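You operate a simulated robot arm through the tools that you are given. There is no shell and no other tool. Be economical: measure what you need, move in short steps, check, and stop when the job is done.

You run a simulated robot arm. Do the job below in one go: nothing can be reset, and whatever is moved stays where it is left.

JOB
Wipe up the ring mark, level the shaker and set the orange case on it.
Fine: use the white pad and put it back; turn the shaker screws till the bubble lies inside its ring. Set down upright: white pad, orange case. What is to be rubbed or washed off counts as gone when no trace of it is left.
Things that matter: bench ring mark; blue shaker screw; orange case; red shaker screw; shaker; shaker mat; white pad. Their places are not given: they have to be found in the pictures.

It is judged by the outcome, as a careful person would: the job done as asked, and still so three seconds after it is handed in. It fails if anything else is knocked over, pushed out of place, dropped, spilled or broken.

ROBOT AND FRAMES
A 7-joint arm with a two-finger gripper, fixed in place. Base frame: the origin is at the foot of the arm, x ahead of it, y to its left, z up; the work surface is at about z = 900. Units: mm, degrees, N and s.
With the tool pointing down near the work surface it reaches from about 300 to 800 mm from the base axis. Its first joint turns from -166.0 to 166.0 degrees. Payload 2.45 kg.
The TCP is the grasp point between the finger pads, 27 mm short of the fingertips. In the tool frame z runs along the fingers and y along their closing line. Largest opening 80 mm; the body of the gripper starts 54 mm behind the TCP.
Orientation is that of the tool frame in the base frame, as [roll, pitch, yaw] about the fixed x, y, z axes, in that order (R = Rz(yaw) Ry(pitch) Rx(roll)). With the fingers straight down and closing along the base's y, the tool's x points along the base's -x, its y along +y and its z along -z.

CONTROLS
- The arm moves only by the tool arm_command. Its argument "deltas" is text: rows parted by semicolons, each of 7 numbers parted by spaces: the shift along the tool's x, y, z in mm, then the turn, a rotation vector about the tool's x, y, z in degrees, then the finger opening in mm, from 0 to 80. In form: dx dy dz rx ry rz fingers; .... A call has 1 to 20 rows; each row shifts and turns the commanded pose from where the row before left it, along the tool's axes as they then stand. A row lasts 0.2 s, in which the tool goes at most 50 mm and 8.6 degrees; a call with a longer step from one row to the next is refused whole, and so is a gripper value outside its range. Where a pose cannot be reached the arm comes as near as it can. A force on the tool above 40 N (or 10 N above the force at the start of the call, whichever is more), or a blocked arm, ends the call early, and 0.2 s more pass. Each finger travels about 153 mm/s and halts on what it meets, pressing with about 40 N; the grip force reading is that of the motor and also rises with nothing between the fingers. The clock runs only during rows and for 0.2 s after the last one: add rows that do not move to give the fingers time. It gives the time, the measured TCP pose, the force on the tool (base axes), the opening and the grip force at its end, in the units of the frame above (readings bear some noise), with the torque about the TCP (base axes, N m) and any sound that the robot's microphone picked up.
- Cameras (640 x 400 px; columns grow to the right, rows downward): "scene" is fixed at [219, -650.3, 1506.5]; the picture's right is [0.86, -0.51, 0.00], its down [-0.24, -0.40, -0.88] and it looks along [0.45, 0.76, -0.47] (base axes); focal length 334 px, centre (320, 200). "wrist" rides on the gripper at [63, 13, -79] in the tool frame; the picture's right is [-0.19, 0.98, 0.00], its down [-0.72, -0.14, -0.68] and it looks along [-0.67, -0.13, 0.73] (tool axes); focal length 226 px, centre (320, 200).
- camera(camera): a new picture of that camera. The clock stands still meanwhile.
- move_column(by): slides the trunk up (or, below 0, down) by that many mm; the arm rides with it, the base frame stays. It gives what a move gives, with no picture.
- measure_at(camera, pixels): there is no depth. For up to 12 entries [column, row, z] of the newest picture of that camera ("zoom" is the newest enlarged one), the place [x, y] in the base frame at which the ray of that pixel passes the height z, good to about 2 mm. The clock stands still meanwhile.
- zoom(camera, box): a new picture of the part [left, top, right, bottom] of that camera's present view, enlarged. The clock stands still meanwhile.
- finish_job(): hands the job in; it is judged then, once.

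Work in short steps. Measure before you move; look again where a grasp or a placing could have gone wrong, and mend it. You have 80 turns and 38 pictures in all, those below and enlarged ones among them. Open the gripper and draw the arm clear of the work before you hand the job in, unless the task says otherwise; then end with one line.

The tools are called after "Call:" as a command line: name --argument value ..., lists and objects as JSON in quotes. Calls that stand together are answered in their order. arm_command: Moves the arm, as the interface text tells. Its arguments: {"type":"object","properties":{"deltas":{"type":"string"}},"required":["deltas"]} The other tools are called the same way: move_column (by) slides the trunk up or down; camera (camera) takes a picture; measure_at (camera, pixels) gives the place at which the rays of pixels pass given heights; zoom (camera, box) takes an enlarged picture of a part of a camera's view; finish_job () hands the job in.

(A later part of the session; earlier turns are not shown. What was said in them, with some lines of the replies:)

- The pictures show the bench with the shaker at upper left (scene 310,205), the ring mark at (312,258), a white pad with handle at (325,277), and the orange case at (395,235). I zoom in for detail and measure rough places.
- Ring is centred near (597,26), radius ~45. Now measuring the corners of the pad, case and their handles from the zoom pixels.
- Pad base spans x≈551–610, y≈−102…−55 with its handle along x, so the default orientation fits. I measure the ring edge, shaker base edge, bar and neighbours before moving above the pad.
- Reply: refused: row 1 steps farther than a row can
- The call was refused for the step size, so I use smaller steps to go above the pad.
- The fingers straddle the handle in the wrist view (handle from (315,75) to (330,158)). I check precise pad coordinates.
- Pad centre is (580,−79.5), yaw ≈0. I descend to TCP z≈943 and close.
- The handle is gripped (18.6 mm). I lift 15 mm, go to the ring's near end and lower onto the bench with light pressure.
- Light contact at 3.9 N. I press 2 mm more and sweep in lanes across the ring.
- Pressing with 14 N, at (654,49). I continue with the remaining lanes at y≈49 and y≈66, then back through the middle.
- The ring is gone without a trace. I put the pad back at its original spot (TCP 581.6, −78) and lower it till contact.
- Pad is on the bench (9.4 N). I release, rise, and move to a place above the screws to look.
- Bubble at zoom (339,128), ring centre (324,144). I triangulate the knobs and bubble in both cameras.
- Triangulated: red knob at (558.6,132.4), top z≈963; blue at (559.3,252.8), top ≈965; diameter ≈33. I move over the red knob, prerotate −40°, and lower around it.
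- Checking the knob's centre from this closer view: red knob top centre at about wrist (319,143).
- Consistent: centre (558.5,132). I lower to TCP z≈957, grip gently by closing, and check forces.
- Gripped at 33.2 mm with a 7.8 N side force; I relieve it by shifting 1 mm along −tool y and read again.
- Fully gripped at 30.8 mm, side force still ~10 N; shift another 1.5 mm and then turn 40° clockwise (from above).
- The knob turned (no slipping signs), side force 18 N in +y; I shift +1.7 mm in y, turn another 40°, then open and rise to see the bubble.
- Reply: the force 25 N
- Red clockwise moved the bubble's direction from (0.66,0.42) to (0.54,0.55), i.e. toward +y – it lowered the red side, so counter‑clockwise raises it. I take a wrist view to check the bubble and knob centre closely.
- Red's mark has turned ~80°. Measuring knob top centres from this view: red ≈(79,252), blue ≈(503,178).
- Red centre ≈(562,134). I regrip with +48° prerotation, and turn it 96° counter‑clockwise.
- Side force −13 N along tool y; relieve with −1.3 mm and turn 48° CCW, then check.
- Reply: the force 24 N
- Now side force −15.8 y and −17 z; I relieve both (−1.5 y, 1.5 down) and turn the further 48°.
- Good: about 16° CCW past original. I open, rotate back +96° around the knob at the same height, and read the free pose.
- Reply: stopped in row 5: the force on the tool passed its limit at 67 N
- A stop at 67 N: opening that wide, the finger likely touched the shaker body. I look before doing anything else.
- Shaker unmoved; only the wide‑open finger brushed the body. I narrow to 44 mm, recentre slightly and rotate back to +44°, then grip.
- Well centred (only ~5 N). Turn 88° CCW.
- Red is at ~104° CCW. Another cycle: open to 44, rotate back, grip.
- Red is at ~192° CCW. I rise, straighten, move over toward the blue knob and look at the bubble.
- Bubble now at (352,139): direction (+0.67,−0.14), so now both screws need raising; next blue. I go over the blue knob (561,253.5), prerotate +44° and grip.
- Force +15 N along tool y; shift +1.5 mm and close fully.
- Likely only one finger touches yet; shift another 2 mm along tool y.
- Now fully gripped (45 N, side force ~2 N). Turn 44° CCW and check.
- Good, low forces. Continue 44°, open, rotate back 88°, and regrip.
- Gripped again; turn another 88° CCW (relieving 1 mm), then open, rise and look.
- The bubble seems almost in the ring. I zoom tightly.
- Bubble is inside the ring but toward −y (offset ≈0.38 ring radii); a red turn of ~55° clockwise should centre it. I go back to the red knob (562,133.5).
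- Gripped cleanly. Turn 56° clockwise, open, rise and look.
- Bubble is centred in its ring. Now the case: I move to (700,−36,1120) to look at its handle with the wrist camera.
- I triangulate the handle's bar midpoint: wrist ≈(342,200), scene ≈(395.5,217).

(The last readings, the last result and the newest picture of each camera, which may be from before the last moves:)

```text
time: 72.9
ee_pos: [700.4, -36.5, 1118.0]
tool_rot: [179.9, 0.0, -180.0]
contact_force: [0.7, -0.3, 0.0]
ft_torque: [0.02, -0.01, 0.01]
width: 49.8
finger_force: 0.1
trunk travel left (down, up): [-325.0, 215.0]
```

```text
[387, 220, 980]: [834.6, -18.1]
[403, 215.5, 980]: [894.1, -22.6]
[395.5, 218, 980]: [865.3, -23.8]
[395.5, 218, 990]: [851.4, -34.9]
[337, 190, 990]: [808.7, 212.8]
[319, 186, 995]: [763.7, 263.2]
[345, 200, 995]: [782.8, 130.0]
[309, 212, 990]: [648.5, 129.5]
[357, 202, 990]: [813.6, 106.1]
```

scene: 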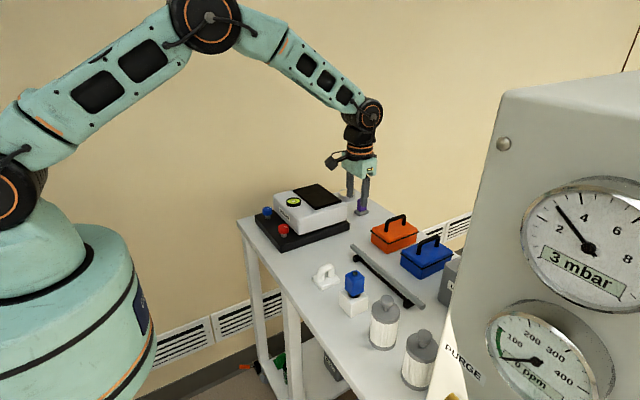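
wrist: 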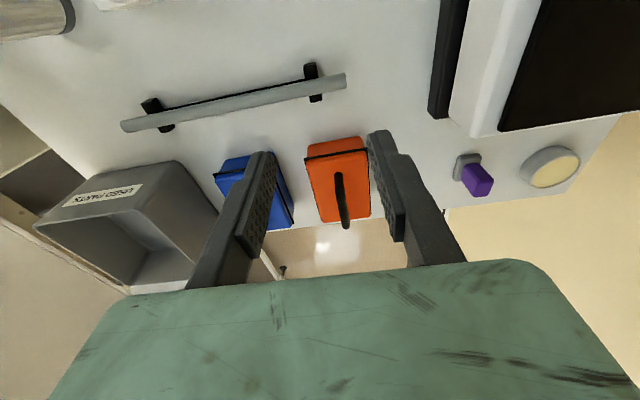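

Handle bar top ≈ z 990, centre (850,−35), lid top ≈958. Now I find the mat: its corners from the scene and its far-right corner in the wrist view.

Call:
measure_at --camera "scene" --pixels '[[318, 184, 990], [293.5, 190.5, 990], [315.5, 209, 990], [341.5, 201.5, 990], [318, 184, 1000], [293.5, 190.5, 1000], [315.5, 209, 1000], [341.5, 201.5, 1000]]'

Call:
measure_at --camera "wrist" --pixels '[[499, 131, 980], [499, 131, 990], [499, 131, 1000]]'

Call:
arm_command --deltas "-40 0 10 0 0 0 50;-40 1 20 0 0 0 50;-40 0 25 0 0 0 50;-29.5 0 25 0 0 0 50;0 0 0 0 0 0 50;0 0 0 0 0 0 50"

```text
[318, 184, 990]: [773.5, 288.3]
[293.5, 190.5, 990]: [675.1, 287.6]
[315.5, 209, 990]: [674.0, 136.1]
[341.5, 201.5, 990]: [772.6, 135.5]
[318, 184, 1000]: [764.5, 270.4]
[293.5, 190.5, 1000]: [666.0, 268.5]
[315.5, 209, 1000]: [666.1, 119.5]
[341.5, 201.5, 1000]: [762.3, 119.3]
```

```text
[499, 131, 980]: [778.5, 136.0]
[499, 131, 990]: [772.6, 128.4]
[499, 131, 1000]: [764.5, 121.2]
```

```text
time: 74.3
ee_pos: [812.4, -34.4, 1046.0]
tool_rot: [179.9, 0.1, -179.9]
contact_force: [0.2, -0.6, 0.0]
ft_torque: [0.0, 0.0, -0.03]
width: 50.0
finger_force: 0.0
out of reach, approached as far as the arm can: row 3, 4
trunk travel left (down, up): [-325.0, 215.0]
```

Vertical tool only reaches x≈812, so I tilt the tool 16° outward in the handle's plane (fingers pointing to +x) and see where that gets me.

Call:
arm_command --deltas "0 0 0 0 -8 0 50;0 0 0 0 -8 0 50;0 0 0 0 0 0 50;0 0 0 0 0 0 50"

```text
time: 75.3
ee_pos: [813.2, -34.0, 1047.8]
tool_rot: [179.9, 16.0, -180.0]
contact_force: [-0.2, 0.5, -0.9]
ft_torque: [0.0, -0.01, 0.05]
width: 50.0
finger_force: 0.0
trunk travel left (down, up): [-325.0, 215.0]
```

Tilted correctly (16° outward). Move to (850,−35,1010) above the handle.

Call:
arm_command --deltas "-12.7 -0.5 22.9 0 0 0 50;-12.7 -0.5 22.9 0 0 0 50;0 0 0 0 0 0 50;0 0 0 0 0 0 50"

Call:
zoom --camera "scene" --box '[355, 190, 435, 260]'

```text
time: 76.3
ee_pos: [851.8, -35.9, 1009.2]
tool_rot: [179.9, 15.9, -179.9]
contact_force: [0.1, 0.1, 0.5]
ft_torque: [0.02, -0.06, 0.01]
width: 50.0
finger_force: 0.0
trunk travel left (down, up): [-325.0, 215.0]
```

```text
5.71 times, centred on (395, 225) of scene
```

zoom: 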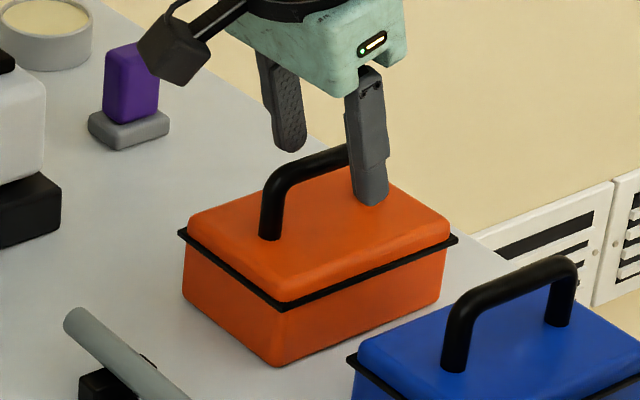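

Reaches it and straddles the handle. Lower 18 mm straight down and close.

Call:
arm_command --deltas "3.5 0 8.4 0 0 0 50;3.4 0 8.4 0 0 0 50;0 0 0 0 0 0 50;0 0 0 0 0 0 30;0 0 0 0 0 0 5;0 0 0 0 0 0 5;0 0 0 0 0 0 5"

```text
time: 77.9
ee_pos: [848.9, -34.7, 991.4]
tool_rot: [179.9, 16.1, 180.0]
contact_force: [0.6, 0.0, 0.0]
ft_torque: [0.0, -0.12, -0.05]
width: 11.2
finger_force: 38.4
trunk travel left (down, up): [-325.0, 215.0]
```

Handle gripped (11 mm). Lift 40 mm in small steps and check weight.

Call:
arm_command --deltas "-2.8 0 -9.6 0 0 0 5;-2.8 0 -9.6 0 0 0 5;-2.8 0 -9.6 0 0 0 5;-2.8 0 -9.6 0 0 0 5;0 0 0 0 0 0 5;0 0 0 0 0 0 5"

Call:
zoom --camera "scene" --box '[355, 180, 435, 250]'

```text
time: 79.3
ee_pos: [849.5, -33.8, 1030.0]
tool_rot: [179.9, 16.0, -180.0]
contact_force: [0.6, 0.4, -3.7]
ft_torque: [-0.01, 0.04, 0.01]
width: 11.3
finger_force: 38.1
trunk travel left (down, up): [-325.0, 215.0]
```

```text
5.71 times, centred on (395, 215) of scene
```

zoom: 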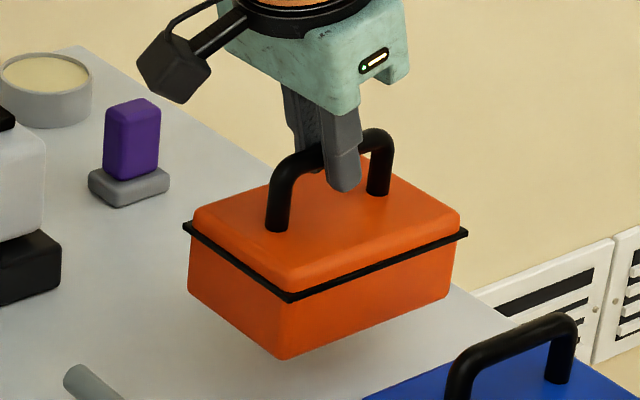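

The case (~0.37 kg) hangs level. I raise it to ~1150, bring it in to x≈716, then across to y≈197 above the mat.

Call:
arm_command --deltas "18.9 0 -30.4 0 0 0 5;18.9 0 -30.4 0 0 0 5;18.9 0 -30.4 0 0 0 5;18.9 0 -30.4 0 0 0 5;18.9 0 -30.4 0 0 0 5;0 0 0 0 0 0 5;0 25 0 0 0 0 5;0 35 0 0 0 0 5;0 35 0 0 0 0 5;0 35 0 0 0 0 5;0 35 0 0 0 0 5;0 35 0 0 0 0 5;0 31 0 0 0 0 5;0 0 0 0 0 0 5;0 0 0 0 0 0 5"

Call:
arm_command --deltas "0 0 0 -2.21 0 -7.69 5;0 0 0 -2.21 0 -7.69 5;0 0 0 -2.21 0 -7.69 5;0 0 0 -2.21 0 -7.69 5;0 0 0 -2.21 0 -7.69 5;0 0 0 0 0 0 5"

```text
time: 82.5
ee_pos: [715.9, 197.2, 1151.7]
tool_rot: [180.0, 16.0, -179.9]
contact_force: [-0.1, -0.1, -4.3]
ft_torque: [0.01, 0.04, 0.01]
width: 11.3
finger_force: 38.7
trunk travel left (down, up): [-325.0, 215.0]
```

```text
time: 83.9
ee_pos: [715.6, 198.4, 1153.4]
tool_rot: [-179.9, 16.1, -139.8]
contact_force: [0.3, -0.4, -4.7]
ft_torque: [-0.03, 0.03, 0.02]
width: 11.3
finger_force: 38.5
trunk travel left (down, up): [-325.0, 215.0]
```

Works as expected; rotate the remaining 50°.

Call:
arm_command --deltas "0 0 0 -2.21 0 -7.69 5;0 0 0 -2.21 0 -7.69 5;0 0 0 -2.21 0 -7.69 5;0 0 0 -2.21 0 -7.69 5;0 0 0 -2.21 0 -7.69 5;0 0 0 -2.21 0 -7.69 5;0 0 0 -0.5 0 -1.9 5;0 0 0 0 0 0 5;0 0 0 0 0 0 5"

Call:
zoom --camera "scene" --box '[260, 130, 388, 230]'

```text
time: 85.9
ee_pos: [714.7, 195.8, 1152.7]
tool_rot: [-179.9, 16.1, -90.0]
contact_force: [-0.3, -0.6, -4.4]
ft_torque: [-0.05, 0.02, -0.03]
width: 11.2
finger_force: 37.8
trunk travel left (down, up): [-325.0, 215.0]
```

```text
4.00 times, centred on (324, 180) of scene
```

zoom: 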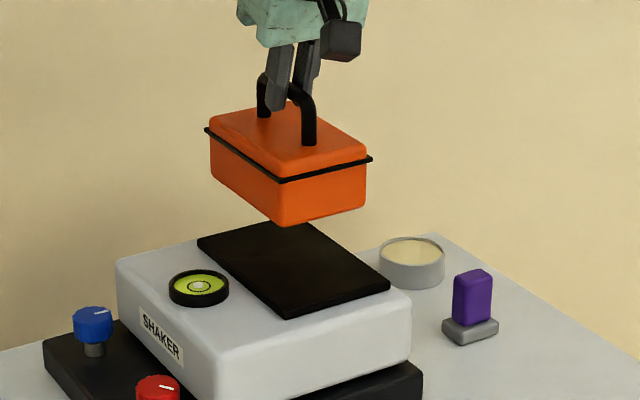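

Case is aligned lengthwise with the mat. Lower 50 mm, then slowly further.

Call:
arm_command --deltas "3.45 0 12 0 0 0 5;3.45 0 12 0 0 0 5;3.45 0 12 0 0 0 5;3.45 0 12 0 0 0 5;0 0 0 0 0 0 5;0.55 0 1.92 0 0 0 5;0.55 0 1.92 0 0 0 5;0.55 0 1.92 0 0 0 5;0 0 0 0 0 0 5"

Call:
zoom --camera "scene" --box '[276, 150, 356, 220]'

```text
time: 87.9
ee_pos: [716.8, 196.1, 1096.7]
tool_rot: [180.0, 16.2, -89.9]
contact_force: [0.2, -0.1, -4.1]
ft_torque: [-0.03, -0.02, 0.0]
width: 11.3
finger_force: 38.5
trunk travel left (down, up): [-325.0, 215.0]
```

```text
5.71 times, centred on (316, 185) of scene
```

zoom: 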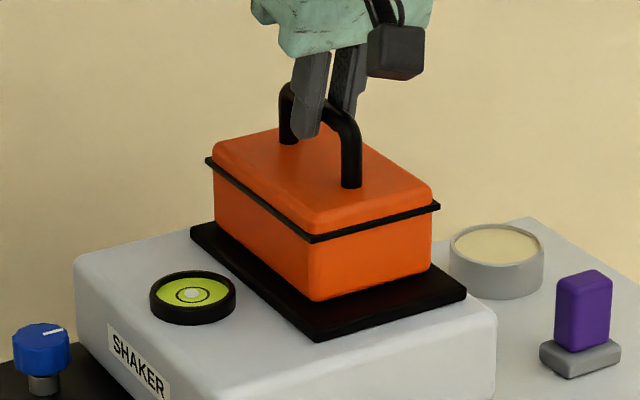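

Well centred over the mat. Lower in 1.5 mm steps until contact.

Call:
arm_command --deltas "0.41 0 1.44 0 0 0 5;0.41 0 1.44 0 0 0 5;0.41 0 1.44 0 0 0 5;0 0 0 0 0 0 5"

```text
time: 88.9
ee_pos: [717.5, 194.8, 1095.8]
tool_rot: [-179.6, 16.1, -89.9]
contact_force: [4.2, 0.3, 23.2]
ft_torque: [-0.86, -0.03, 0.04]
width: 11.1
finger_force: 38.0
trunk travel left (down, up): [-325.0, 215.0]
```

Contact made (23 N up). Ease back 2.5 mm and check.

Call:
arm_command --deltas "-0.69 0 -2.4 0 0 0 5;0 0 0 0 0 0 5"

```text
time: 89.5
ee_pos: [716.3, 196.8, 1095.7]
tool_rot: [-179.9, 16.3, -90.0]
contact_force: [8.5, 0.5, 18.3]
ft_torque: [0.73, -0.09, -0.14]
width: 11.2
finger_force: 38.0
trunk travel left (down, up): [-325.0, 215.0]
```

Ease another 2 mm, then open slowly.

Call:
arm_command --deltas "-0.55 0 -1.9 0 0 0 5;0 0 0 0 0 0 5"

```text
time: 90.1
ee_pos: [715.3, 195.4, 1095.8]
tool_rot: [179.8, 16.2, -90.0]
contact_force: [3.4, 1.5, 8.2]
ft_torque: [0.9, -0.03, -0.2]
width: 11.7
finger_force: 38.9
trunk travel left (down, up): [-325.0, 215.0]
```

Nearly unloaded (8 N). Open, wait, rise straight up 80 mm, and look.

Call:
arm_command --deltas "0 0 0 0 0 0 25;0 0 0 0 0 0 40;0 0 0 0 0 0 40;-5.5 0 -19.2 0 0 0 40;-8.3 0 -28.8 0 0 0 40;-11 0 -38.4 0 0 0 40;0 0 0 0 0 0 40"

Call:
zoom --camera "scene" --box '[240, 150, 368, 250]'

Call:
zoom --camera "scene" --box '[282, 193, 306, 208]'

```text
time: 91.7
ee_pos: [716.4, 195.9, 1187.8]
tool_rot: [-179.9, 16.0, -90.0]
contact_force: [0.4, -1.1, 0.7]
ft_torque: [-0.05, 0.01, 0.02]
width: 40.0
finger_force: 0.1
trunk travel left (down, up): [-325.0, 215.0]
```

```text
4.00 times, centred on (304, 200) of scene
```

zoom: 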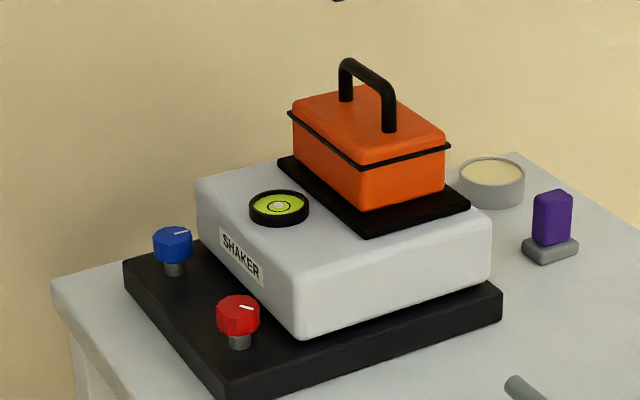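

```text
16.00 times, centred on (294, 200) of scene
```

zoom: 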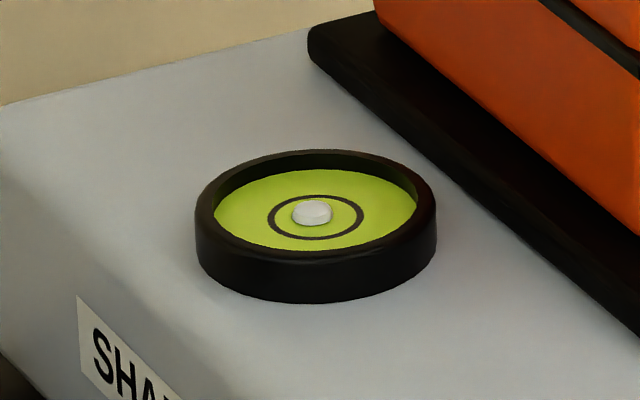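

Case sits upright on the mat, bubble still centred. I raise the arm further and take one last full picture to check the pad and the rest.

Call:
arm_command --deltas "-8.3 0 -28.8 0 0 0 60;-8.3 0 -28.8 0 0 0 60;0 0 0 0 0 0 60"

Call:
zoom --camera "scene" --box '[240, 160, 448, 290]'

```text
time: 92.5
ee_pos: [715.0, 194.8, 1247.3]
tool_rot: [180.0, 16.1, -90.0]
contact_force: [-0.5, 0.1, -0.2]
ft_torque: [-0.04, -0.01, 0.0]
width: 59.9
finger_force: 0.0
trunk travel left (down, up): [-325.0, 215.0]
```

```text
3.08 times, centred on (344, 225) of scene
```

zoom: 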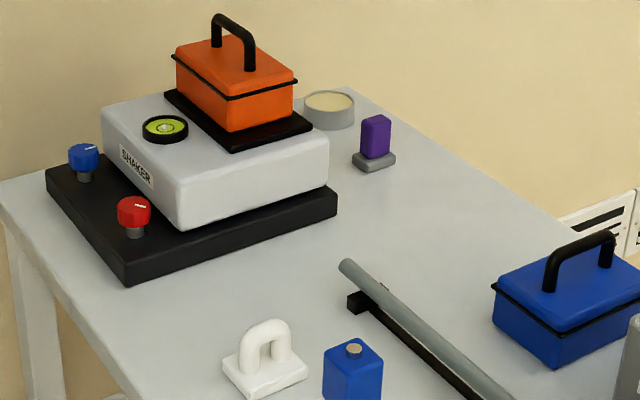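

Everything is in place: the mark is gone, the pad is back upright, the bubble is centred and the case is on the mat. I hand it in.

Call:
finish_job

```text
The job is handed in.
```

The ring mark is wiped up with no trace left, the white pad is back upright in its place, the shaker's bubble sits inside its ring, and the orange case stands upright on the shaker mat; a finger knocked the shaker once (67 N) while I was turning the red screw, but the pictures show it did not move.
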